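You operate a simulated robot arm through the tools that you are given. There is no shell and no other tool. Be economical: measure what you need, move in short steps, check, and stop when the job is done.

You are at the controls of a simulated two-armed robot. One attempt, no reset.

## Task
Take the dish cloth from the wall worktop surface and lay it out flat on the worktop end.

The check looks at the end state, three seconds after you hand in, the way a careful person would. Anything else that was tipped, shoved, dropped, spilled or broken makes it a failure. Flat cloth is picked up by pressing the open fingertips on it (5 to 10 N) and closing them slowly along it; thin cloth reads only 2 to 8 mm in the jaws.

## Robot
Two 7-joint arms with two-finger parallel grippers on one trunk, on a base that drives. Base frame: it is fixed to the floor where the robot stands at the start and does not move with it; the origin is under the middle of the robot, x ahead of it, y to its left, z up. Units: mm, degrees, N and s.
The left shoulder is at the start at [50, 168, 1157], the right one opposite. Places, roughly: worktop end [-1200, -1100, 900]. Payload 1.57 kg a hand.
The tool frame of a hand sits at the grasp point between the pads (the TCP): z along the fingers, y along the line on which they close. The tips reach 30 mm beyond it. Largest opening 80 mm; finger width 17, thickness 12; the body of the gripper, 40 by 82 mm, starts 80 mm behind the TCP.
Orientation is that of the tool frame in the base frame, as a unit quaternion [w, x, y, z]. With the fingers straight down and closing along the base's y, the tool's x points along the base's -x, its y along +y and its z along -z.

## Interface
- The arms move only by the tool step_arm. It takes "left_plan", "right_plan" or both (then of equal length, played together; a hand with none holds still); each is a list that holds one entry, the list of rows, each a list of 7 numbers: the shift along the tool's x, y, z in units of 250 mm (1.0 is 250 mm), then the turn, a rotation vector about the tool's x, y, z in units of 90 degrees (1.0 is 90 degrees), then the closure, from 0 (fully open) to 1 (shut). In form: [[[tx, ty, tz, wx, wy, wz, jaw], ...]]. A call has 1 to 10 rows; each row is the pose to reach, as a shift and turn from the pose commanded when the call began, along the tool's axes at that moment. A call with a number of a shift or a turn outside -1 to 1 is refused whole. A row lasts 0.2 s, in which the tool goes at most 50 mm and 8.6 degrees; a call with a longer step from one row to the next is refused whole, and so is a gripper value outside its range. A pose out of reach is approached as far as the arm can. The call stops where the force on the tool passes 40 N (or 10 N more than at its start, if that is more) or the arm is blocked; 0.2 s more then pass. The fingers move at their own pace (about 45 mm/s each) and stop on an object; they squeeze with about 30 N. The grip force told is the motor's: it shows also when the fingers shut on nothing. Time passes only in rows, and 0.2 s behind the last, so rows that repeat a pose let the fingers close. It gives the time, the measured TCP pose, the force on the tool (base axes), the opening and the grip force at its end, in the units of the frame above (readings bear some noise).
- Cameras (640 x 400 px; columns grow to the right, rows downward): "scene" is now at [120.5, -2.4, 1354.6]; the picture's right is [-0.01, -1.00, 0.00], its down [-0.68, 0.01, -0.73] and it looks along [0.73, -0.01, -0.68] (base axes); focal length 265 px, centre (320, 200). "left" rides on the left gripper at [72, 7, -122] in its tool frame; the picture's right is [-0.09, 1.00, 0.00], its down [-0.84, -0.08, -0.54] and it looks along [-0.54, -0.05, 0.84] (tool axes); focal length 238 px, centre (320, 200). "right" rides on the right gripper at [72, -7, -122] in its tool frame; the picture's right is [0.09, 1.00, 0.00], its down [-0.84, 0.08, -0.54] and it looks along [-0.54, 0.05, 0.84] (tool axes); focal length 238 px, centre (320, 200). There is no depth. A picture from a camera that has moved, and an enlarged one, comes with that camera's place and axes in the base frame and with its lens.
- get_image(camera): a new picture of that camera. The clock stands still meanwhile.
- raise_lower(by): slides the trunk up (or, below 0, down) by that many mm; the arms and the scene camera ride with it, the base frame stays. It gives what a move gives, with no picture.
- roll_base(legs): drives the robot by 1 to 6 legs, each [ahead, left, turn to the left] in mm, mm and degrees, along the robot's own axes; the way and the turn of a leg run together, so that a leg with both is an arc; at most 1500 mm and 180 degrees a leg. The arms and the cameras ride along, it lands a little off, and it stops where it bumps. It gives what a move gives.
- pan_tilt(pan, tilt): turns the head with the scene camera to pan (to the left, within 80 degrees either way) and tilt (down, from -29 to 69), counted from straight ahead of the robot. It gives what a move gives.
- close_up(camera, box): a new picture of the part [left, top, right, bottom] of that camera's present view, enlarged. The clock stands still meanwhile.
- sign_off(): hands the job in; it is judged then, once.

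Go step by step. Nothing tells you exact positions but the pictures and the camera data: compare them with the known pose of the tool, close in by small moves and look again before you grip or let go. The budget is 120 turns and 92 pictures, counting those below and the enlarged ones. Unless the task says otherwise, let go and move clear before handing in, and close with one line.

The tools are called after "Call:" as a command line: name --argument value ..., lists and objects as JSON in quotes. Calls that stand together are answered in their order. step_arm: Moves the arms, as the interface text tells. Its arguments: {"type":"object","properties":{"left_plan":{"type":"array","items":{"type":"array","items":{"type":"array","items":{"type":"number"}}}},"right_plan":{"type":"array","items":{"type":"array","items":{"type":"array","items":{"type":"number"}}}}},"required":[]} The other tools are called the same way: raise_lower (by) slides the trunk up or down; roll_base (legs) drives the base; pan_tilt (pan, tilt) turns the head that bears the scene camera; get_image (camera) takes a picture; close_up (camera, box) takes an enlarged picture of a part of a camera's view; sign_off () hands the job in.

At the start:

```text
time: 0.0
left_ee_pos: [525.9, 190.0, 1081.4]
left_ee_rot: [0.001, 0.0, 1.0, 0.001]
left_contact_force: [-0.2, 0.1, 0.1]
left_finger_gap: 79.8
left_gripper_force: 0.2
right_ee_pos: [375.3, -167.4, 1150.0]
right_ee_rot: [0.0, -0.001, 1.0, 0.0]
right_contact_force: [0.1, -0.4, 0.4]
right_finger_gap: 80.0
right_gripper_force: 0.0
trunk travel left (down, up): [-325.0, 118.0]
robot x, y, heading: [0.2, 1.1, 0.3]
head pan, tilt: [-0.5, 43.2]
```

scene: 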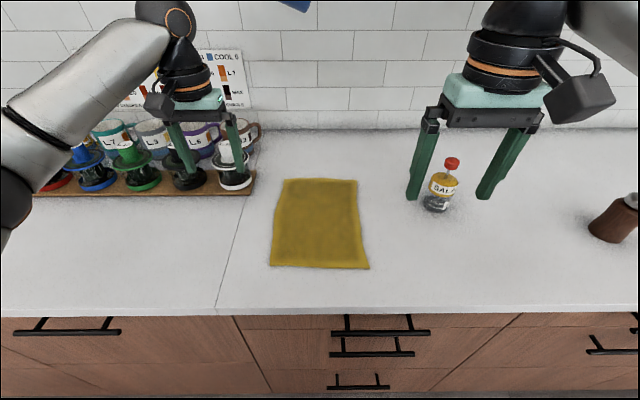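
right: 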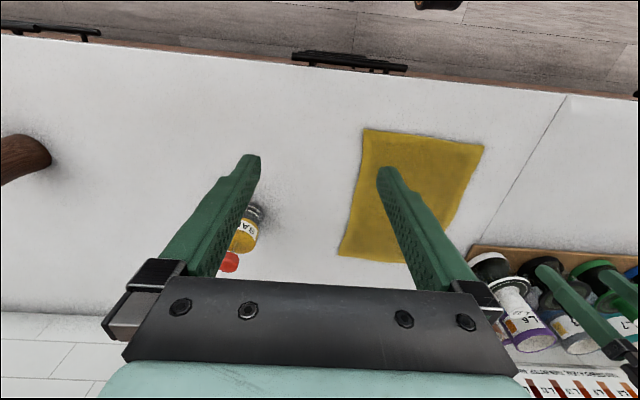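
left: 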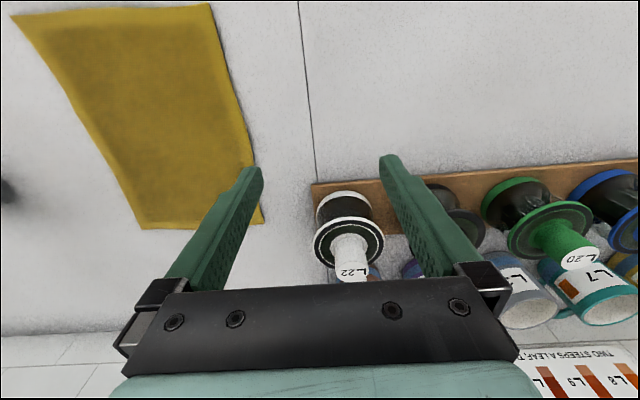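

The cloth lies flat at about x 437–737, y −115 to 97, with the salt bottle to its right and a rack to its left. I'll look toward the worktop end before touching anything.

Call:
pan_tilt --pan -80 --tilt 25

Call:
get_image --camera "scene"

Call:
pan_tilt --pan 80 --tilt 25

Call:
get_image --camera "scene"

```text
time: 1.5
left_ee_pos: [526.0, 189.1, 1081.1]
left_ee_rot: [0.0, -0.001, 1.0, 0.0]
left_contact_force: [-0.2, -0.5, 0.3]
left_finger_gap: 80.0
left_gripper_force: 0.0
right_ee_pos: [374.5, -167.2, 1149.8]
right_ee_rot: [-0.001, 0.001, 1.0, 0.0]
right_contact_force: [-0.5, -0.6, -0.3]
right_finger_gap: 80.0
right_gripper_force: 0.1
trunk travel left (down, up): [-325.0, 118.0]
robot x, y, heading: [-0.5, 1.3, -0.0]
head pan, tilt: [-80.0, 25.0]
```

```text
88 pictures are left
camera scene: at [53.8, -92.3, 1382.6], right [-0.98, -0.17, 0.0], down [-0.07, 0.42, -0.91], along [0.16, -0.89, -0.42], focal length 265 px, centre (320, 200)
```

scene: 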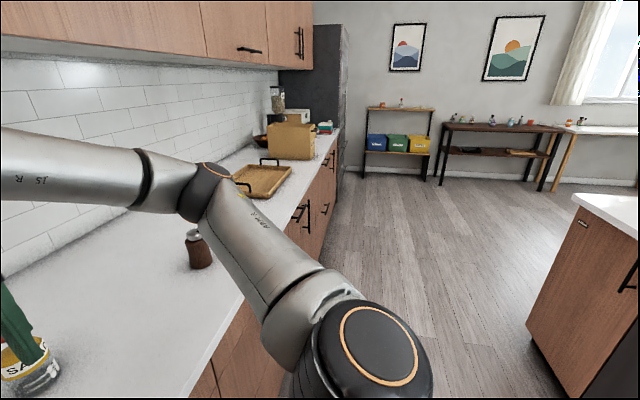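

```text
time: 4.0
left_ee_pos: [525.2, 189.7, 1080.9]
left_ee_rot: [0.001, -0.001, 1.0, 0.001]
left_contact_force: [0.5, 0.2, 0.3]
left_finger_gap: 80.0
left_gripper_force: 0.1
right_ee_pos: [375.3, -167.7, 1150.4]
right_ee_rot: [0.001, 0.001, 1.0, 0.0]
right_contact_force: [0.3, 0.5, -0.7]
right_finger_gap: 80.1
right_gripper_force: 0.1
trunk travel left (down, up): [-325.0, 118.0]
robot x, y, heading: [-3.5, 1.7, 0.1]
head pan, tilt: [80.0, 25.0]
```

```text
87 pictures are left
camera scene: at [53.8, 89.1, 1382.6], right [0.98, -0.17, 0.0], down [-0.07, -0.42, -0.91], along [0.16, 0.89, -0.42], focal length 265 px, centre (320, 200)
```

scene: 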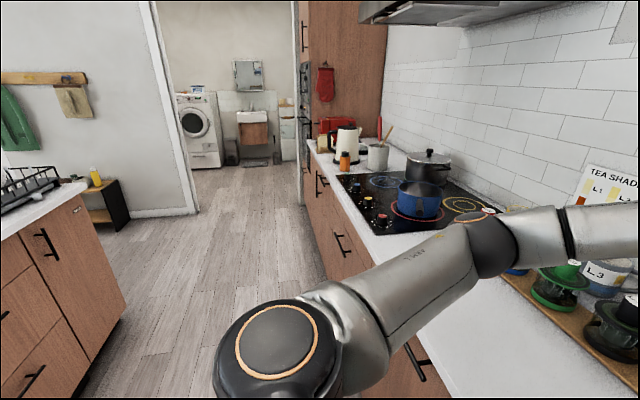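

The worktop end is the end of the island behind me to the right. Next I bring both hands to hover above the near corners of the cloth, jaws part closed.

Call:
pan_tilt --pan 0 --tilt 50

Call:
step_arm --left_plan '[[[0.05, -0.08, 0.1, 0, 0, 0, 0.55], [0.1, -0.16, 0.2, 0, 0, 0, 0.55], [0.15, -0.25, 0.3, 0, 0, 0, 0.55], [0.19, -0.33, 0.4, 0, 0, 0, 0.55], [0.23, -0.41, 0.5, 0, 0, 0, 0.55], [0.28, -0.49, 0.6, 0, 0, 0, 0.55], [0.28, -0.49, 0.6, 0, 0, 0, 0.55]]]' --right_plan '[[[-0.05, 0.06, 0.146, 0, 0, 0, 0.55], [-0.1, 0.12, 0.293, 0, 0, 0, 0.55], [-0.15, 0.18, 0.44, 0, 0, 0, 0.55], [-0.2, 0.24, 0.586, 0, 0, 0, 0.55], [-0.25, 0.3, 0.733, 0, 0, 0, 0.55], [-0.308, 0.356, 0.88, 0, 0, 0, 0.55], [-0.308, 0.356, 0.88, 0, 0, 0, 0.55]]]'

Call:
get_image --camera "scene"

Call:
get_image --camera "left"

Call:
get_image --camera "right"

```text
time: 5.5
left_ee_pos: [525.8, 189.5, 1080.7]
left_ee_rot: [0.0, -0.001, 1.0, 0.0]
left_contact_force: [0.0, -0.6, 0.0]
left_finger_gap: 80.2
left_gripper_force: 0.2
right_ee_pos: [374.2, -166.9, 1150.1]
right_ee_rot: [0.0, 0.0, 1.0, 0.0]
right_contact_force: [-0.2, 0.4, 0.2]
right_finger_gap: 79.9
right_gripper_force: 0.2
trunk travel left (down, up): [-325.0, 118.0]
robot x, y, heading: [-0.1, -2.8, 0.0]
head pan, tilt: [0.0, 50.0]
```

```text
time: 7.0
left_ee_pos: [458.0, 63.0, 941.8]
left_ee_rot: [0.012, -0.001, 1.0, -0.006]
left_contact_force: [-4.1, 0.7, 19.7]
left_finger_gap: 35.5
left_gripper_force: 0.1
right_ee_pos: [453.8, -77.3, 943.2]
right_ee_rot: [0.009, 0.0, 1.0, 0.007]
right_contact_force: [-4.1, -1.4, 20.0]
right_finger_gap: 34.9
right_gripper_force: 0.1
trunk travel left (down, up): [-325.0, 118.0]
robot x, y, heading: [-4.6, 1.5, -0.1]
head pan, tilt: [0.0, 50.0]
stopped in row 7 (right hand): the force on the tool passed its limit (the readings are from after the stop); the commanded pose is now the measured one
```

```text
86 pictures are left
camera scene: at [112.5, -1.8, 1346.0], right [0.0, -1.0, 0.0], down [-0.76, 0.0, -0.64], along [0.64, 0.0, -0.76], focal length 265 px, centre (320, 200)
```

scene: 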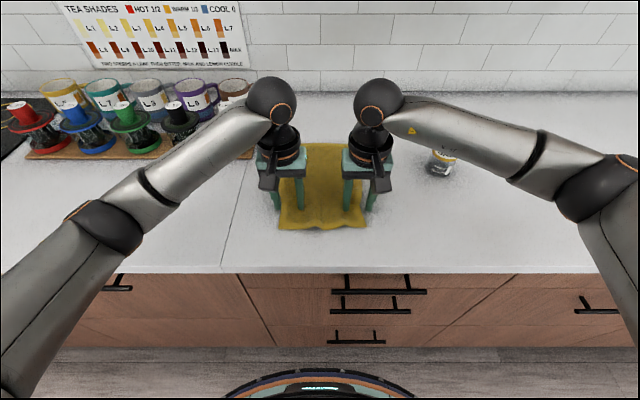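

```text
85 pictures are left
camera left: at [383.2, 72.2, 1062.8], right [0.09, 1.0, -0.01], down [0.82, -0.07, 0.56], along [0.56, -0.06, -0.83], focal length 238 px, centre (320, 200)
```

left: 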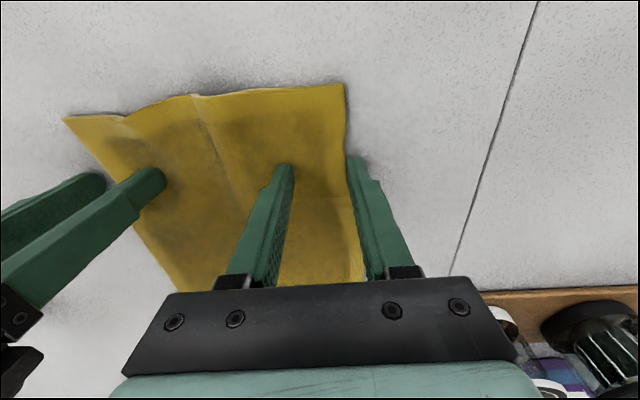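

```text
84 pictures are left
camera right: at [380.4, -85.9, 1063.3], right [-0.09, 1.0, 0.01], down [0.83, 0.07, 0.56], along [0.56, 0.06, -0.83], focal length 238 px, centre (320, 200)
```

right: 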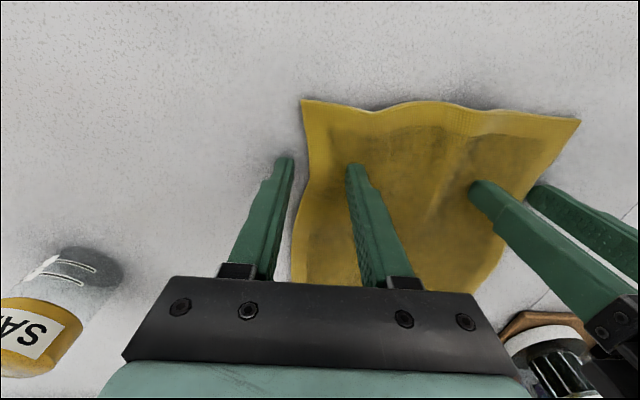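

The surface turned out to be at about z 912, so my hands touched down inboard of the edge; the near corners are at (408, 83) and (410, −92). I lift slightly and re-aim closer to the near edge with a smaller opening.

Call:
step_arm --left_plan '[[[0, 0, -0.1, 0, 0, 0, 0.55], [0.08, -0.015, -0.12, 0, 0, 0, 0.65], [0.152, -0.028, -0.12, 0, 0, 0, 0.65], [0.152, -0.028, -0.06, 0, 0, 0, 0.65], [0.152, -0.028, -0.03, 0, 0, 0, 0.65], [0.152, -0.028, -0.03, 0, 0, 0, 0.65]]]' --right_plan '[[[0, 0, -0.1, 0, 0, 0, 0.55], [0.07, 0.025, -0.12, 0, 0, 0, 0.65], [0.136, 0.048, -0.12, 0, 0, 0, 0.65], [0.136, 0.048, -0.06, 0, 0, 0, 0.65], [0.136, 0.048, -0.03, 0, 0, 0, 0.65], [0.136, 0.048, -0.03, 0, 0, 0, 0.65]]]'

Call:
get_image --camera "left"

Call:
get_image --camera "right"

```text
time: 8.4
left_ee_pos: [421.3, 56.6, 943.6]
left_ee_rot: [0.008, -0.002, 1.0, -0.004]
left_contact_force: [1.3, -0.1, 2.1]
left_finger_gap: 28.0
left_gripper_force: 0.1
right_ee_pos: [420.4, -65.7, 944.4]
right_ee_rot: [0.006, 0.0, 1.0, 0.004]
right_contact_force: [-0.6, 0.5, 2.0]
right_finger_gap: 27.8
right_gripper_force: 0.1
trunk travel left (down, up): [-325.0, 118.0]
robot x, y, heading: [-1.7, 3.6, 0.0]
head pan, tilt: [0.0, 50.0]
```

```text
83 pictures are left
camera left: at [346.1, 65.1, 1065.0], right [0.09, 1.0, -0.01], down [0.83, -0.07, 0.56], along [0.55, -0.05, -0.83], focal length 238 px, centre (320, 200)
```

left: 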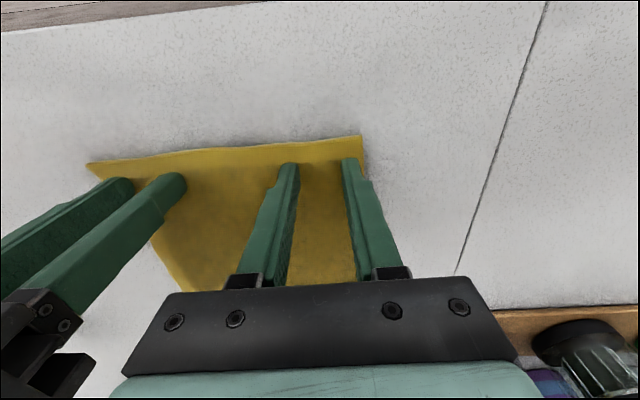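

```text
82 pictures are left
camera right: at [347.9, -74.5, 1066.2], right [-0.09, 1.0, 0.01], down [0.83, 0.07, 0.55], along [0.55, 0.06, -0.83], focal length 238 px, centre (320, 200)
```

right: 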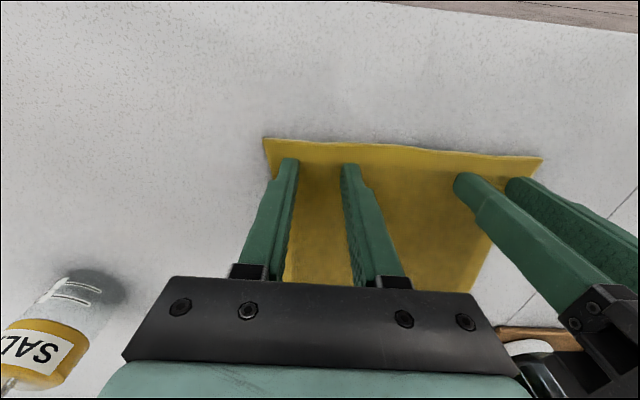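

All four fingertips are over the cloth, just inside the near edge. Now I press down gently and check force.

Call:
step_arm --left_plan '[[[0, 0, 0.01, 0, 0, 0, 0.65], [0, 0, 0.02, 0, 0, 0, 0.65], [0, 0, 0.02, 0, 0, 0, 0.65]]]' --right_plan '[[[0, 0, 0.01, 0, 0, 0, 0.65], [0, 0, 0.02, 0, 0, 0, 0.65], [0, 0, 0.02, 0, 0, 0, 0.65]]]'

```text
time: 9.2
left_ee_pos: [420.0, 56.0, 942.4]
left_ee_rot: [0.013, -0.001, 1.0, -0.005]
left_contact_force: [5.1, -1.5, 25.1]
left_finger_gap: 27.7
left_gripper_force: 0.1
right_ee_pos: [421.9, -65.9, 942.8]
right_ee_rot: [0.01, 0.0, 1.0, 0.005]
right_contact_force: [0.3, 0.4, 21.1]
right_finger_gap: 28.0
right_gripper_force: 0.1
trunk travel left (down, up): [-325.0, 118.0]
robot x, y, heading: [-2.3, 2.7, -0.0]
head pan, tilt: [0.0, 50.0]
```

That is 25/21 N, too much, so I ease off about 3 mm toward ~8 N.

Call:
step_arm --left_plan '[[[0, 0, -0.0135, 0, 0, 0, 0.65], [0, 0, -0.0135, 0, 0, 0, 0.65]]]' --right_plan '[[[0, 0, -0.011, 0, 0, 0, 0.65], [0, 0, -0.011, 0, 0, 0, 0.65]]]'

```text
time: 9.8
left_ee_pos: [419.5, 57.3, 943.3]
left_ee_rot: [0.008, -0.002, 1.0, -0.004]
left_contact_force: [3.2, -1.3, 14.5]
left_finger_gap: 27.6
left_gripper_force: 0.0
right_ee_pos: [420.1, -66.7, 943.9]
right_ee_rot: [0.008, 0.0, 1.0, 0.004]
right_contact_force: [0.9, 2.1, 13.1]
right_finger_gap: 27.7
right_gripper_force: 0.0
trunk travel left (down, up): [-325.0, 118.0]
robot x, y, heading: [-0.1, -2.3, 0.1]
head pan, tilt: [0.0, 50.0]
```

Force is 14/13 N; I ease off 1.5 mm more and close slowly.

Call:
step_arm --left_plan '[[[0, 0, -0.007, 0, 0, 0, 0.65], [0, 0, -0.007, 0, 0, 0, 0.7], [0, 0, -0.007, 0, 0, 0, 0.75], [0, 0, -0.007, 0, 0, 0, 0.8], [0, 0, -0.007, 0, 0, 0, 0.85], [0, 0, -0.007, 0, 0, 0, 0.9], [0, 0, -0.007, 0, 0, 0, 0.95], [0, 0, -0.007, 0, 0, 0, 1], [0, 0, -0.007, 0, 0, 0, 1], [0, 0, -0.007, 0, 0, 0, 1]]]' --right_plan '[[[0, 0, -0.006, 0, 0, 0, 0.65], [0, 0, -0.006, 0, 0, 0, 0.7], [0, 0, -0.006, 0, 0, 0, 0.75], [0, 0, -0.006, 0, 0, 0, 0.8], [0, 0, -0.006, 0, 0, 0, 0.85], [0, 0, -0.006, 0, 0, 0, 0.9], [0, 0, -0.006, 0, 0, 0, 0.95], [0, 0, -0.006, 0, 0, 0, 1], [0, 0, -0.006, 0, 0, 0, 1], [0, 0, -0.006, 0, 0, 0, 1]]]'

Call:
get_image --camera "left"

Call:
get_image --camera "right"

```text
time: 12.0
left_ee_pos: [421.1, 55.6, 943.8]
left_ee_rot: [0.008, -0.002, 1.0, -0.005]
left_contact_force: [0.6, -13.7, 1.0]
left_finger_gap: 4.0
left_gripper_force: 24.7
right_ee_pos: [420.7, -65.5, 944.0]
right_ee_rot: [0.007, 0.0, 1.0, 0.007]
right_contact_force: [0.0, 13.9, 3.0]
right_finger_gap: 4.0
right_gripper_force: 24.0
trunk travel left (down, up): [-325.0, 118.0]
robot x, y, heading: [-0.6, -0.0, 0.1]
head pan, tilt: [0.0, 50.0]
```

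```text
81 pictures are left
camera left: at [346.9, 65.0, 1065.7], right [0.09, 1.0, -0.01], down [0.83, -0.07, 0.56], along [0.55, -0.06, -0.83], focal length 238 px, centre (320, 200)
```

left: 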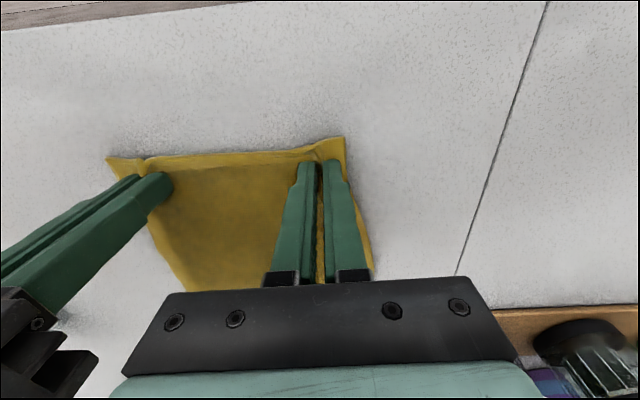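

```text
80 pictures are left
camera right: at [348.2, -74.3, 1066.1], right [-0.09, 1.0, 0.01], down [0.83, 0.07, 0.55], along [0.55, 0.06, -0.83], focal length 238 px, centre (320, 200)
```

right: 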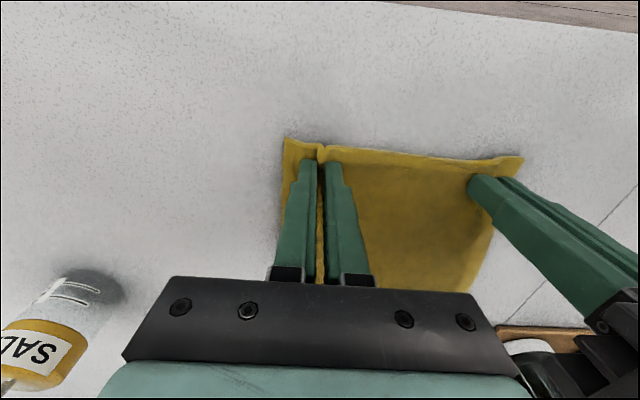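

Both hands hold a 4 mm fold of cloth. I lift straight up.

Call:
step_arm --left_plan '[[[0, 0, -0.1, 0, 0, 0, 1], [0, 0, -0.25, 0, 0, 0, 1], [0, 0, -0.4, 0, 0, 0, 1], [0, 0, -0.55, 0, 0, 0, 1], [0, 0, -0.7, 0, 0, 0, 1], [0, 0, -0.85, 0, 0, 0, 1], [0, 0, -1, 0, 0, 0, 1]]]' --right_plan '[[[0, 0, -0.1, 0, 0, 0, 1], [0, 0, -0.25, 0, 0, 0, 1], [0, 0, -0.4, 0, 0, 0, 1], [0, 0, -0.55, 0, 0, 0, 1], [0, 0, -0.7, 0, 0, 0, 1], [0, 0, -0.85, 0, 0, 0, 1], [0, 0, -1, 0, 0, 0, 1]]]'

Call:
raise_lower --by 115

Call:
get_image --camera "scene"

```text
time: 13.6
left_ee_pos: [417.3, 59.0, 1195.4]
left_ee_rot: [0.008, -0.002, 1.0, -0.006]
left_contact_force: [0.8, -16.8, 0.0]
left_finger_gap: 4.6
left_gripper_force: 25.2
right_ee_pos: [416.5, -66.6, 1194.7]
right_ee_rot: [0.007, -0.001, 1.0, 0.006]
right_contact_force: [0.2, 18.3, 0.3]
right_finger_gap: 3.6
right_gripper_force: 24.5
trunk travel left (down, up): [-325.0, 118.0]
robot x, y, heading: [-1.0, 1.3, 0.2]
head pan, tilt: [0.0, 50.0]
```

```text
time: 15.1
left_ee_pos: [417.2, 58.9, 1309.7]
left_ee_rot: [0.008, -0.002, 1.0, -0.006]
left_contact_force: [1.0, -16.3, 0.6]
left_finger_gap: 4.4
left_gripper_force: 25.0
right_ee_pos: [418.7, -66.5, 1309.5]
right_ee_rot: [0.006, 0.0, 1.0, 0.006]
right_contact_force: [-0.4, 17.1, -0.2]
right_finger_gap: 3.7
right_gripper_force: 25.1
trunk travel left (down, up): [-440.0, 3.0]
robot x, y, heading: [1.0, -1.2, -0.0]
head pan, tilt: [0.0, 50.0]
```

```text
79 pictures are left
camera scene: at [115.1, -1.6, 1460.1], right [0.0, -1.0, 0.0], down [-0.77, 0.0, -0.64], along [0.64, 0.0, -0.77], focal length 265 px, centre (320, 200)
```

scene: 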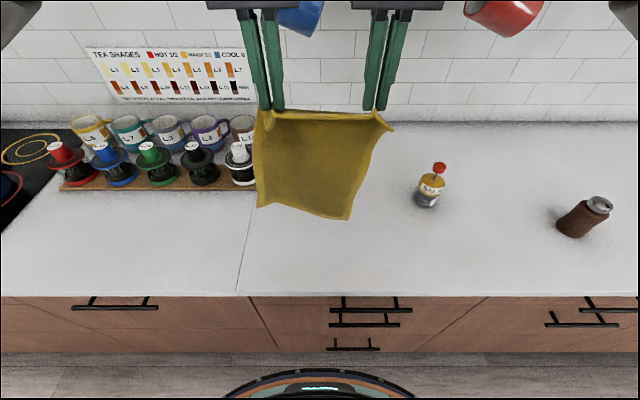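

The cloth hangs taut between the hands, clear of the counter. I back off into the aisle, shift right, and look.

Call:
roll_base --legs '[[-250, 0, 0]]'

Call:
pan_tilt --pan -80 --tilt 30

Call:
get_image --camera "scene"

```text
time: 16.9
left_ee_pos: [167.9, 56.4, 1310.2]
left_ee_rot: [0.009, -0.002, 1.0, -0.006]
left_contact_force: [0.6, -17.5, -0.1]
left_finger_gap: 5.0
left_gripper_force: 25.0
right_ee_pos: [168.6, -67.3, 1310.3]
right_ee_rot: [0.008, 0.001, 1.0, 0.005]
right_contact_force: [-1.0, 16.4, 0.0]
right_finger_gap: 3.7
right_gripper_force: 25.0
trunk travel left (down, up): [-440.0, 3.0]
robot x, y, heading: [-247.2, -0.8, -0.0]
head pan, tilt: [0.0, 50.0]
```

```text
time: 18.4
left_ee_pos: [169.1, 57.4, 1309.5]
left_ee_rot: [0.009, -0.002, 1.0, -0.007]
left_contact_force: [0.0, -14.8, -0.4]
left_finger_gap: 4.3
left_gripper_force: 24.9
right_ee_pos: [168.4, -66.8, 1308.9]
right_ee_rot: [0.008, 0.0, 1.0, 0.008]
right_contact_force: [0.2, 14.0, 0.1]
right_finger_gap: 3.2
right_gripper_force: 24.5
trunk travel left (down, up): [-440.0, 3.0]
robot x, y, heading: [-247.4, 0.1, -0.2]
head pan, tilt: [-80.0, 30.0]
```

```text
78 pictures are left
camera scene: at [-195.2, -90.5, 1489.7], right [-0.98, -0.17, 0.0], down [-0.09, 0.49, -0.87], along [0.15, -0.85, -0.5], focal length 265 px, centre (320, 200)
```

scene: 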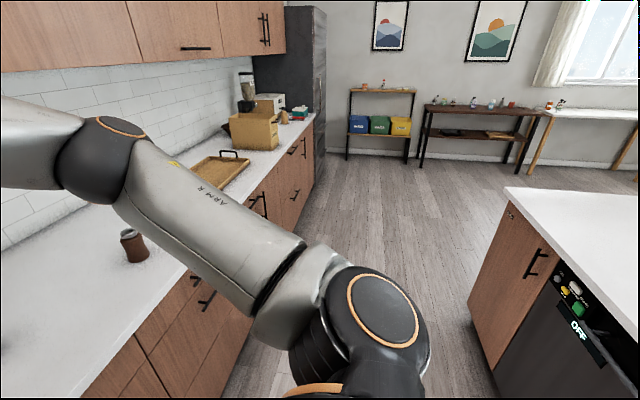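

The island's near edge is at about x −865 with its end at y −1346. I shift right along the aisle and turn around to face it.

Call:
roll_base --legs '[[0, -1080, 0], [0, 0, -180]]'

Call:
pan_tilt --pan 0 --tilt 40

Call:
get_image --camera "scene"

```text
time: 31.2
left_ee_pos: [-663.1, -1160.3, 1310.2]
left_ee_rot: [-0.007, 1.0, 0.02, -0.008]
left_contact_force: [-1.2, 13.0, -0.1]
left_finger_gap: 4.0
left_gripper_force: 24.4
right_ee_pos: [-667.5, -1035.9, 1309.1]
right_ee_rot: [0.006, 1.0, 0.018, -0.008]
right_contact_force: [2.0, -13.0, 0.3]
right_finger_gap: 3.6
right_gripper_force: 24.4
trunk travel left (down, up): [-440.0, 3.0]
robot x, y, heading: [-248.5, -1087.6, -177.9]
head pan, tilt: [-80.0, 30.0]
```

```text
time: 32.8
left_ee_pos: [-662.5, -1159.8, 1309.5]
left_ee_rot: [-0.007, 1.0, 0.019, -0.009]
left_contact_force: [-1.5, 12.1, -0.6]
left_finger_gap: 3.5
left_gripper_force: 24.3
right_ee_pos: [-668.4, -1035.0, 1308.5]
right_ee_rot: [0.007, 1.0, 0.019, -0.008]
right_contact_force: [1.1, -11.8, 0.9]
right_finger_gap: 3.4
right_gripper_force: 24.6
trunk travel left (down, up): [-440.0, 3.0]
robot x, y, heading: [-247.5, -1087.2, -178.0]
head pan, tilt: [0.0, 40.0]
```

```text
77 pictures are left
camera scene: at [-375.9, -1093.7, 1474.3], right [-0.03, 1.0, 0.0], down [0.64, 0.02, -0.77], along [-0.77, -0.03, -0.64], focal length 265 px, centre (320, 200)
```

scene: 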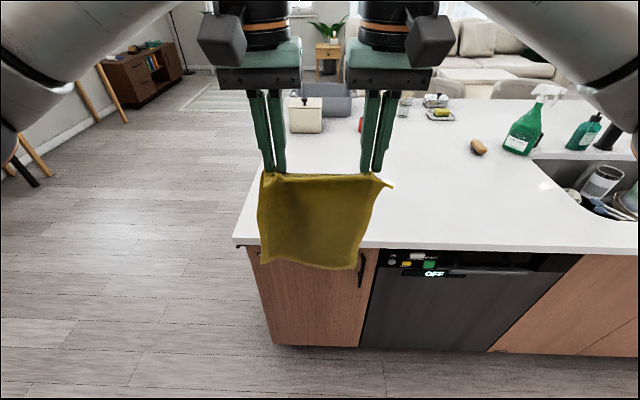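

The free area on the island end is roughly x −852 to −1500, y −1345 to −850. Approaching from the end side puts (−1200, −1100) in comfortable reach, so I drive around there.

Call:
roll_base --legs '[[0, 720, 0], [950, 0, 0], [0, 0, -92]]'

Call:
get_image --camera "scene"

```text
time: 45.1
left_ee_pos: [-1229.5, -1425.1, 1309.3]
left_ee_rot: [-0.011, 0.711, -0.704, -0.002]
left_contact_force: [11.3, 1.4, -0.2]
left_finger_gap: 3.8
left_gripper_force: 24.7
right_ee_pos: [-1106.1, -1423.5, 1308.6]
right_ee_rot: [0.0, 0.709, -0.705, -0.011]
right_contact_force: [-10.8, -1.3, -0.5]
right_finger_gap: 3.5
right_gripper_force: 24.9
trunk travel left (down, up): [-440.0, 3.0]
robot x, y, heading: [-1173.2, -1843.5, 90.3]
head pan, tilt: [0.0, 40.0]
```

```text
76 pictures are left
camera scene: at [-1172.6, -1718.9, 1474.3], right [1.0, 0.01, 0.0], down [0.0, -0.64, -0.77], along [0.0, 0.77, -0.64], focal length 265 px, centre (320, 200)
```

scene: 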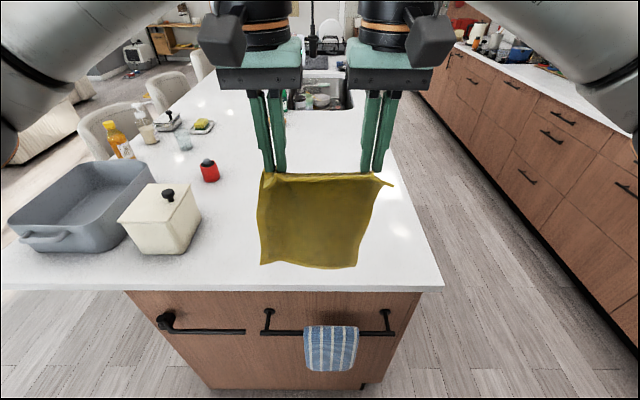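

The end of the island is clear at x −1500 to −852 with the near edge at y −1367. I move closer and slightly left.

Call:
roll_base --legs '[[160, 20, 0]]'

Call:
get_image --camera "scene"

```text
time: 46.5
left_ee_pos: [-1249.4, -1267.3, 1309.2]
left_ee_rot: [-0.012, 0.709, -0.705, -0.001]
left_contact_force: [9.1, 1.1, -0.4]
left_finger_gap: 3.5
left_gripper_force: 24.3
right_ee_pos: [-1125.2, -1268.1, 1309.0]
right_ee_rot: [0.001, 0.71, -0.704, -0.011]
right_contact_force: [-10.5, -0.8, 0.0]
right_finger_gap: 3.4
right_gripper_force: 24.2
trunk travel left (down, up): [-440.0, 3.0]
robot x, y, heading: [-1190.1, -1685.7, 90.5]
head pan, tilt: [0.0, 40.0]
```

```text
75 pictures are left
camera scene: at [-1193.0, -1561.9, 1474.2], right [1.0, 0.0, 0.0], down [0.0, -0.64, -0.77], along [0.0, 0.77, -0.64], focal length 265 px, centre (320, 200)
```

scene: 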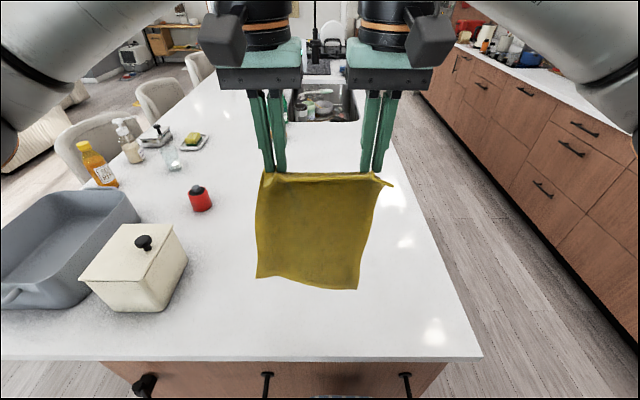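

The cloth bottom hangs at about z 1008, box and bottles are well to the left. I extend the hands forward and lower partway.

Call:
step_arm --left_plan '[[[-0.1, 0, 0.02, 0, 0, 0, 1], [-0.2, 0, 0.04, 0, 0, 0, 1], [-0.3, 0, 0.06, 0, 0, 0, 1], [-0.4, 0, 0.08, 0, 0, 0, 1], [-0.5, 0, 0.1, 0, 0, 0, 1], [-0.6, 0, 0.12, 0, 0, 0, 1], [-0.7, 0, 0.14, 0, 0, 0, 1], [-0.8, 0, 0.16, 0, 0, 0, 1], [-0.9, 0, 0.18, 0, 0, 0, 1], [-0.9, 0, 0.18, 0, 0, 0, 1]]]' --right_plan '[[[-0.1, 0, 0.02, 0, 0, 0, 1], [-0.2, 0, 0.04, 0, 0, 0, 1], [-0.3, 0, 0.06, 0, 0, 0, 1], [-0.4, 0, 0.08, 0, 0, 0, 1], [-0.5, 0, 0.1, 0, 0, 0, 1], [-0.6, 0, 0.12, 0, 0, 0, 1], [-0.7, 0, 0.14, 0, 0, 0, 1], [-0.8, 0, 0.16, 0, 0, 0, 1], [-0.9, 0, 0.18, 0, 0, 0, 1], [-0.9, 0, 0.18, 0, 0, 0, 1]]]'

Call:
get_image --camera "scene"

```text
time: 48.8
left_ee_pos: [-1273.3, -1104.5, 1252.7]
left_ee_rot: [-0.011, 0.711, -0.703, -0.003]
left_contact_force: [0.4, 0.1, 0.4]
left_finger_gap: 0.0
left_gripper_force: 21.0
left hand out of reach, approached as far as the arm can: row 6, 7, 8, 9, 10
right_ee_pos: [-1108.6, -1104.0, 1254.5]
right_ee_rot: [-0.001, 0.708, -0.706, -0.009]
right_contact_force: [0.2, 0.3, -0.1]
right_finger_gap: 2.2
right_gripper_force: 23.4
right hand out of reach, approached as far as the arm can: row 6, 7, 8, 9, 10
trunk travel left (down, up): [-440.0, 3.0]
robot x, y, heading: [-1188.2, -1687.1, 90.2]
head pan, tilt: [0.0, 40.0]
```

```text
74 pictures are left
camera scene: at [-1192.9, -1562.2, 1474.3], right [1.0, 0.0, 0.0], down [0.0, -0.64, -0.77], along [0.0, 0.77, -0.64], focal length 265 px, centre (320, 200)
```

scene: 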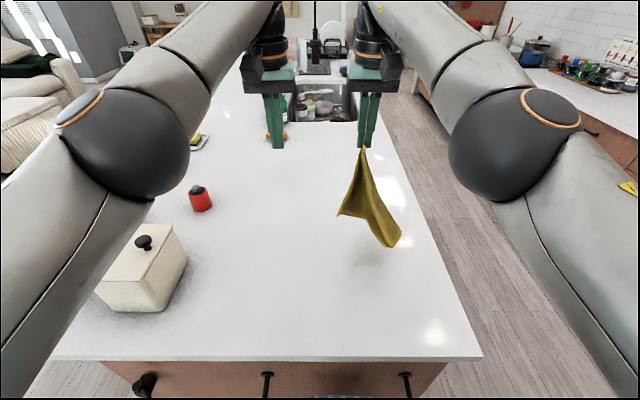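

The reach limit spread the hands apart, and the left hand lost the cloth; the right still holds one corner. I retract the left hand and bring the right back inside its reach, to lay the cloth diagonally on the worktop and then sort it out.

Call:
step_arm --left_plan '[[[0.1, 0, 0, 0, 0, 0, 0.9], [0.25, 0, 0, 0, 0, 0, 0.7], [0.4, 0.05, 0, 0, 0, 0, 0.7], [0.55, 0.1, 0, 0, 0, 0, 0.7], [0.7, 0.15, 0, 0, 0, 0, 0.7], [0.85, 0.2, 0, 0, 0, 0, 0.7], [0.85, 0.2, 0, 0, 0, 0, 0.7]]]' --right_plan '[[[0.05, 0, 0, 0, 0, 0, 1], [0.1, 0, 0, 0, 0, 0, 1], [0.15, 0, 0, 0, 0, 0, 1], [0.2, 0, 0, 0, 0, 0, 1], [0.25, 0, 0, 0, 0, 0, 1], [0.25, 0, 0, 0, 0, 0, 1], [0.25, 0, 0, 0, 0, 0, 1]]]'

Call:
get_image --camera "scene"

Call:
get_image --camera "right"

```text
time: 50.4
left_ee_pos: [-1320.9, -1319.0, 1251.9]
left_ee_rot: [-0.012, 0.71, -0.704, -0.002]
left_contact_force: [0.4, 0.3, -0.3]
left_finger_gap: 23.8
left_gripper_force: 0.0
left hand out of reach, approached as far as the arm can: row 1, 2, 3
right_ee_pos: [-1111.3, -1169.6, 1252.2]
right_ee_rot: [0.0, 0.71, -0.704, -0.011]
right_contact_force: [-0.1, 0.3, 1.4]
right_finger_gap: 2.3
right_gripper_force: 23.6
right hand out of reach, approached as far as the arm can: row 1, 2, 3
trunk travel left (down, up): [-440.0, 3.0]
robot x, y, heading: [-1185.1, -1686.4, 90.2]
head pan, tilt: [0.0, 40.0]
```

```text
73 pictures are left
camera scene: at [-1192.7, -1564.1, 1474.5], right [1.0, 0.0, 0.0], down [0.0, -0.64, -0.77], along [0.0, 0.77, -0.64], focal length 265 px, centre (320, 200)
```

scene: 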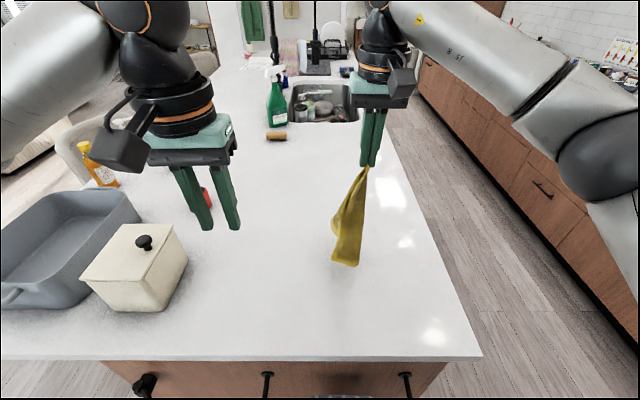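

```text
72 pictures are left
camera right: at [-1100.7, -1243.6, 1374.5], right [-0.99, -0.1, 0.01], down [-0.07, 0.83, 0.56], along [-0.07, 0.55, -0.83], focal length 238 px, centre (320, 200)
```

right: 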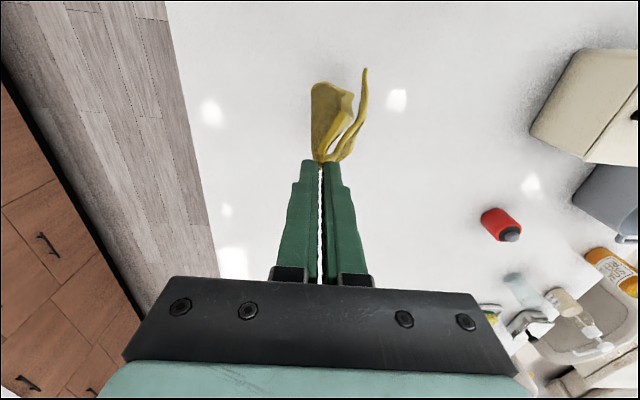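

The cloth hangs from its corner with its bottom ~55 mm above the top. I park the left hand back and bring the right to the far right side to let the bottom corner touch down.

Call:
step_arm --left_plan '[[[0.1, 0.05, 0, 0, 0, 0, 0.7], [0.2, 0.1, 0, 0, 0, 0, 0.7], [0.3, 0.15, 0, 0, 0, 0, 0.7], [0.4, 0.2, 0, 0, 0, 0, 0.7], [0.4, 0.2, 0, 0, 0, 0, 0.7], [0.4, 0.2, 0, 0, 0, 0, 0.7], [0.4, 0.2, 0, 0, 0, 0, 0.7], [0.4, 0.2, 0, 0, 0, 0, 0.7]]]' --right_plan '[[[-0.05, -0.08, 0.0, 0, 0, 0, 1], [-0.1, -0.16, 0.05, 0, 0, 0, 1], [-0.15, -0.24, 0.1, 0, 0, 0, 1], [-0.2, -0.32, 0.15, 0, 0, 0, 1], [-0.2, -0.32, 0.18, 0, 0, 0, 1], [-0.2, -0.32, 0.21, 0, 0, 0, 1], [-0.2, -0.32, 0.24, 0, 0, 0, 1], [-0.2, -0.32, 0.26, 0, 0, 0, 1]]]'

Call:
get_image --camera "scene"

```text
time: 52.1
left_ee_pos: [-1367.8, -1420.0, 1248.0]
left_ee_rot: [-0.011, 0.71, -0.704, -0.001]
left_contact_force: [0.3, -0.2, 0.5]
left_finger_gap: 24.1
left_gripper_force: 0.1
right_ee_pos: [-1033.0, -1116.3, 1186.0]
right_ee_rot: [0.0, 0.71, -0.704, -0.011]
right_contact_force: [0.0, -0.1, -0.1]
right_finger_gap: 2.4
right_gripper_force: 24.0
trunk travel left (down, up): [-440.0, 3.0]
robot x, y, heading: [-1192.1, -1685.5, 90.2]
head pan, tilt: [0.0, 40.0]
```

```text
71 pictures are left
camera scene: at [-1192.9, -1562.7, 1474.3], right [1.0, 0.0, 0.0], down [0.0, -0.64, -0.77], along [0.0, 0.77, -0.64], focal length 265 px, centre (320, 200)
```

scene: 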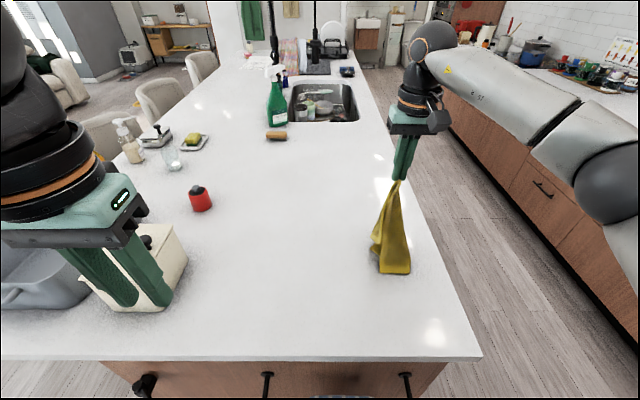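

The bottom is just at the surface. I lay it down along the diagonal toward the near-left.

Call:
step_arm --right_plan '[[[0.07, 0.085, 0.08, 0, 0, 0, 1], [0.14, 0.17, 0.17, 0, 0, 0, 1], [0.215, 0.26, 0.26, 0, 0, 0, 1], [0.29, 0.35, 0.35, 0, 0, 0, 1], [0.36, 0.44, 0.44, 0, 0, 0, 1], [0.43, 0.53, 0.54, 0, 0, 0, 1], [0.5, 0.62, 0.64, 0, 0, 0, 1], [0.57, 0.71, 0.74, 0, 0, 0, 1], [0.64, 0.8, 0.84, 0, 0, 0, 1], [0.7, 0.88, 0.94, 0, 0, 0, 1]]]'

Call:
get_image --camera "scene"

Call:
get_image --camera "right"

```text
time: 54.4
left_ee_pos: [-1369.7, -1420.4, 1248.7]
left_ee_rot: [-0.012, 0.71, -0.704, 0.0]
left_contact_force: [-0.3, -1.1, -0.1]
left_finger_gap: 23.9
left_gripper_force: 0.0
right_ee_pos: [-1254.9, -1290.7, 951.2]
right_ee_rot: [0.0, 0.709, -0.705, -0.011]
right_contact_force: [-0.1, 0.5, 1.2]
right_finger_gap: 2.3
right_gripper_force: 23.6
trunk travel left (down, up): [-440.0, 3.0]
robot x, y, heading: [-1189.7, -1689.6, 90.3]
head pan, tilt: [0.0, 40.0]
```

```text
70 pictures are left
camera scene: at [-1193.4, -1562.8, 1474.4], right [1.0, 0.0, 0.0], down [0.0, -0.64, -0.77], along [0.0, 0.77, -0.64], focal length 265 px, centre (320, 200)
```

scene: 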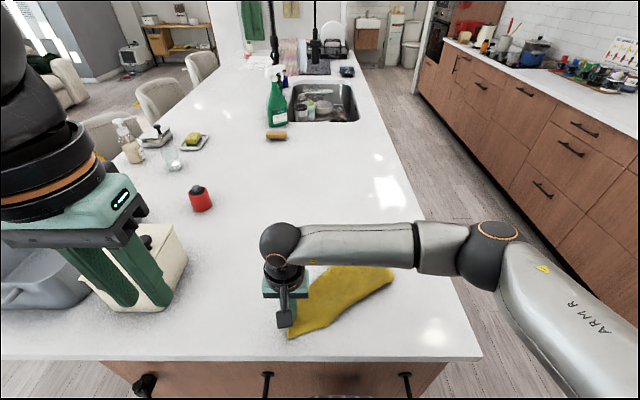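

```text
69 pictures are left
camera right: at [-1245.1, -1364.4, 1073.1], right [-0.99, -0.1, 0.01], down [-0.07, 0.83, 0.56], along [-0.07, 0.55, -0.83], focal length 238 px, centre (320, 200)
```

right: 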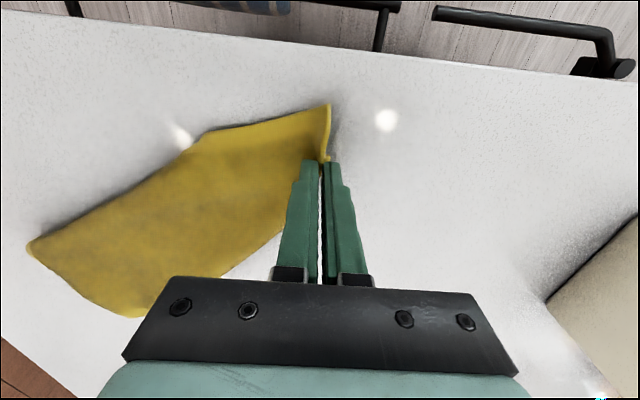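

Laid down diagonally, apparently with one fold. I release, raise the right hand clear, and inspect.

Call:
step_arm --right_plan '[[[0, 0, 0.02, 0, 0, 0, 1], [0, 0, 0.02, 0, 0, 0, 0.8], [0, 0, 0.02, 0, 0, 0, 0.6], [0, 0, -0.1, 0, 0, 0, 0.6], [0, 0, -0.3, 0, 0, 0, 0.6], [0.1, -0.15, -0.45, 0, 0, 0, 0.6], [0.2, -0.3, -0.55, 0, 0, 0, 0.6], [0.3, -0.45, -0.65, 0, 0, 0, 0.6], [0.4, -0.6, -0.75, 0, 0, 0, 0.6]]]'

Call:
pan_tilt --pan 0 --tilt 50

Call:
get_image --camera "scene"

Call:
get_image --camera "right"

```text
refused: row 6 steps farther than a row can; nothing moved
```

```text
time: 55.1
left_ee_pos: [-1369.0, -1420.1, 1247.8]
left_ee_rot: [-0.012, 0.709, -0.705, -0.001]
left_contact_force: [0.1, 0.5, 0.4]
left_finger_gap: 23.9
left_gripper_force: 0.0
right_ee_pos: [-1253.4, -1290.7, 951.4]
right_ee_rot: [-0.001, 0.71, -0.704, -0.011]
right_contact_force: [0.3, 0.0, 0.5]
right_finger_gap: 2.1
right_gripper_force: 23.6
trunk travel left (down, up): [-440.0, 3.0]
robot x, y, heading: [-1194.4, -1686.6, 90.3]
head pan, tilt: [0.0, 50.0]
```

```text
68 pictures are left
camera scene: at [-1192.9, -1570.8, 1460.2], right [1.0, 0.0, 0.0], down [0.0, -0.77, -0.64], along [0.0, 0.64, -0.77], focal length 265 px, centre (320, 200)
```

scene: 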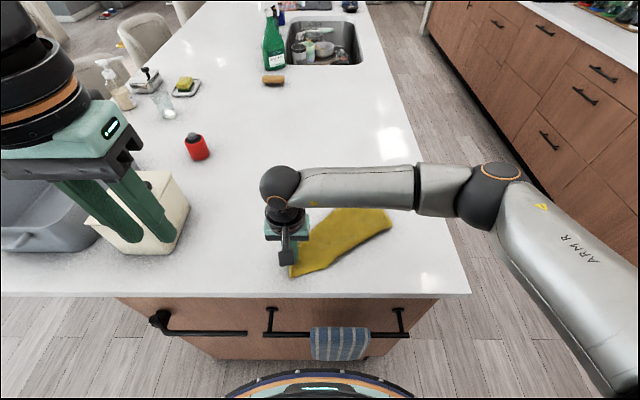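

```text
67 pictures are left
camera right: at [-1244.4, -1364.1, 1073.5], right [-0.99, -0.1, 0.01], down [-0.07, 0.83, 0.56], along [-0.07, 0.55, -0.83], focal length 238 px, centre (320, 200)
```

right: 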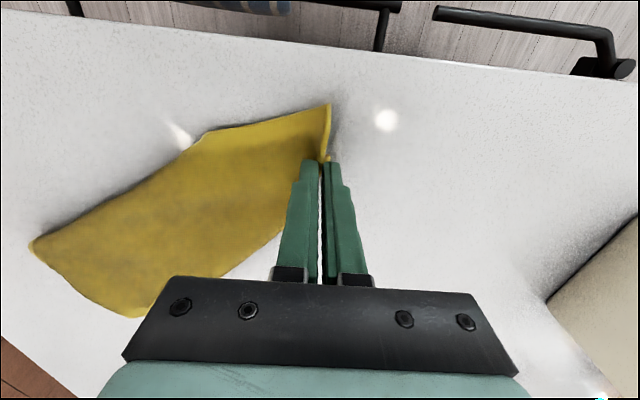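

A row was too long; I redo the release and retreat in smaller steps.

Call:
step_arm --right_plan '[[[0, 0, 0.02, 0, 0, 0, 1], [0, 0, 0.02, 0, 0, 0, 0.8], [0, 0, 0.02, 0, 0, 0, 0.6], [0, 0, -0.1, 0, 0, 0, 0.6], [0, 0, -0.28, 0, 0, 0, 0.6], [0.03, -0.1, -0.43, 0, 0, 0, 0.6], [0.08, -0.22, -0.55, 0, 0, 0, 0.6], [0.15, -0.35, -0.65, 0, 0, 0, 0.6], [0.25, -0.48, -0.7, 0, 0, 0, 0.6], [0.35, -0.62, -0.7, 0, 0, 0, 0.6]]]'

Call:
get_image --camera "scene"

Call:
get_image --camera "right"

```text
time: 57.3
left_ee_pos: [-1367.1, -1419.9, 1248.9]
left_ee_rot: [-0.01, 0.709, -0.705, -0.001]
left_contact_force: [0.4, 0.3, 0.1]
left_finger_gap: 24.0
left_gripper_force: 0.1
right_ee_pos: [-1094.3, -1380.5, 1126.1]
right_ee_rot: [0.001, 0.71, -0.704, -0.011]
right_contact_force: [0.7, -0.7, 0.5]
right_finger_gap: 32.2
right_gripper_force: 0.2
trunk travel left (down, up): [-440.0, 3.0]
robot x, y, heading: [-1188.5, -1687.4, 90.4]
head pan, tilt: [0.0, 50.0]
```

```text
66 pictures are left
camera scene: at [-1191.7, -1571.2, 1460.2], right [1.0, 0.0, 0.0], down [0.0, -0.77, -0.64], along [0.0, 0.64, -0.77], focal length 265 px, centre (320, 200)
```

scene: 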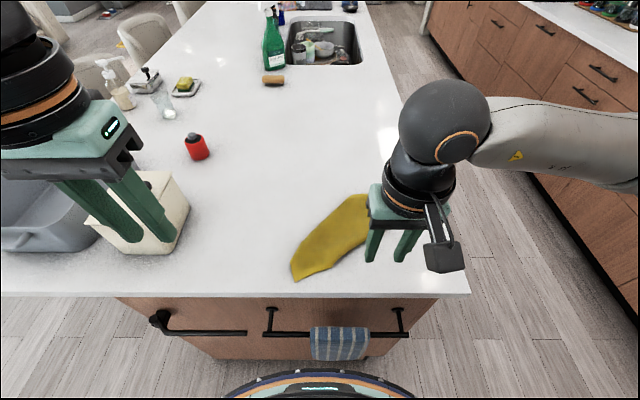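

```text
65 pictures are left
camera right: at [-1085.3, -1453.9, 1246.8], right [-0.99, -0.1, 0.01], down [-0.07, 0.83, 0.56], along [-0.07, 0.55, -0.83], focal length 238 px, centre (320, 200)
```

right: 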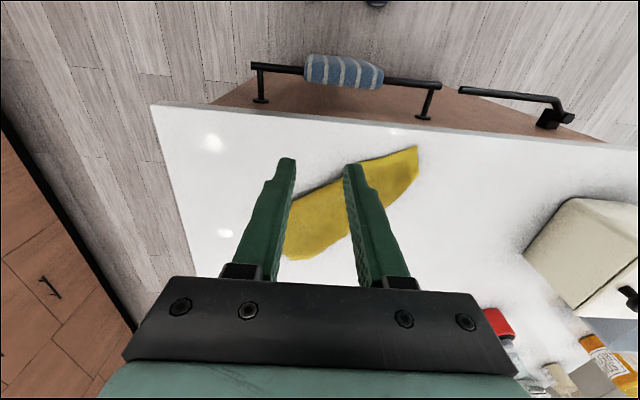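

I move the right hand aside for a full view of the cloth.

Call:
step_arm --right_plan '[[[0.1, -0.15, 0, 0, 0, 0, 0.6], [0.15, -0.3, 0, 0, 0, 0, 0.6], [0.2, -0.45, 0, 0, 0, 0, 0.6], [0.25, -0.6, 0, 0, 0, 0, 0.6], [0.25, -0.75, 0, 0, 0, 0, 0.6]]]'

Call:
close_up --camera "scene" --box '[240, 150, 480, 300]'

```text
time: 58.5
left_ee_pos: [-1368.1, -1421.5, 1248.1]
left_ee_rot: [-0.012, 0.709, -0.705, -0.002]
left_contact_force: [0.3, -0.5, -0.5]
left_finger_gap: 24.1
left_gripper_force: 0.1
right_ee_pos: [-904.1, -1431.7, 1124.9]
right_ee_rot: [0.001, 0.71, -0.704, -0.011]
right_contact_force: [0.0, 0.8, -0.8]
right_finger_gap: 31.9
right_gripper_force: 0.1
right hand out of reach, approached as far as the arm can: row 3, 4, 5
trunk travel left (down, up): [-440.0, 3.0]
robot x, y, heading: [-1188.1, -1687.1, 90.4]
head pan, tilt: [0.0, 50.0]
```

```text
2.67 times, centred on (360, 225) of scene
camera zoom: at [-1192.3, -1571.9, 1460.3], right [1.0, 0.0, 0.0], down [0.0, -0.77, -0.64], along [0.0, 0.64, -0.77], focal length 706 px, centre (213, 133)
```

zoom: 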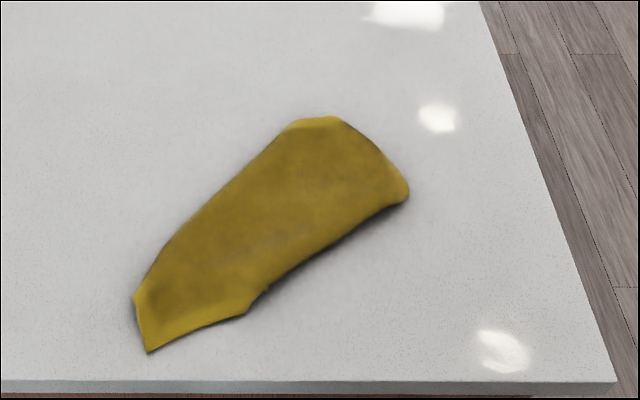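

The cloth is folded about double along its length. I bring the right wrist camera over it for a close look at the layers.

Call:
step_arm --right_plan '[[[-0.05, 0.05, -0.1, 0, 0, 0, 0.6], [-0.15, 0.18, -0.2, 0, 0, 0, 0.6], [-0.25, 0.3, -0.25, 0, 0, 0, 0.6], [-0.36, 0.42, -0.25, 0, 0, 0, 0.6], [-0.48, 0.54, -0.25, 0, 0, 0, 0.6], [-0.6, 0.66, -0.25, 0, 0, 0, 0.6], [-0.72, 0.78, -0.25, 0, 0, 0, 0.6], [-0.84, 0.88, -0.25, 0, 0, 0, 0.6], [-0.9, 0.9, -0.25, 0, 0, 0, 0.6]]]'

Call:
get_image --camera "right"

```text
time: 60.5
left_ee_pos: [-1368.6, -1419.4, 1248.7]
left_ee_rot: [-0.011, 0.709, -0.705, -0.001]
left_contact_force: [0.7, 1.5, -0.4]
left_finger_gap: 24.0
left_gripper_force: 0.0
right_ee_pos: [-1132.0, -1206.8, 1193.9]
right_ee_rot: [0.001, 0.71, -0.705, -0.012]
right_contact_force: [-0.4, 0.0, -0.9]
right_finger_gap: 32.2
right_gripper_force: 0.1
trunk travel left (down, up): [-440.0, 3.0]
robot x, y, heading: [-1190.7, -1686.8, 90.2]
head pan, tilt: [0.0, 50.0]
```

```text
63 pictures are left
camera right: at [-1121.5, -1281.0, 1314.2], right [-0.99, -0.1, 0.01], down [-0.07, 0.83, 0.56], along [-0.07, 0.55, -0.83], focal length 238 px, centre (320, 200)
```

right: 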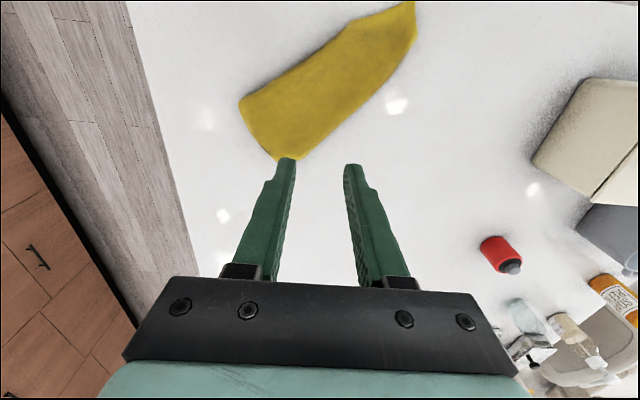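

Call:
close_up --camera "right" --box '[220, 0, 440, 165]'

```text
2.42 times, centred on (330, 82) of right
camera zoom: at [-1121.5, -1281.0, 1314.2], right [-0.99, -0.1, 0.01], down [-0.07, 0.83, 0.56], along [-0.07, 0.55, -0.83], focal length 578 px, centre (296, 485)
```

zoom: 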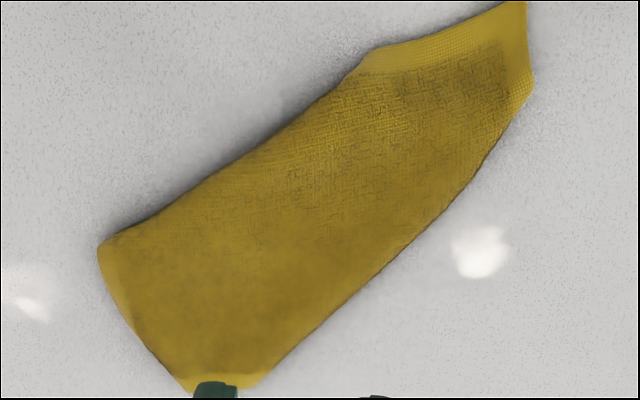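

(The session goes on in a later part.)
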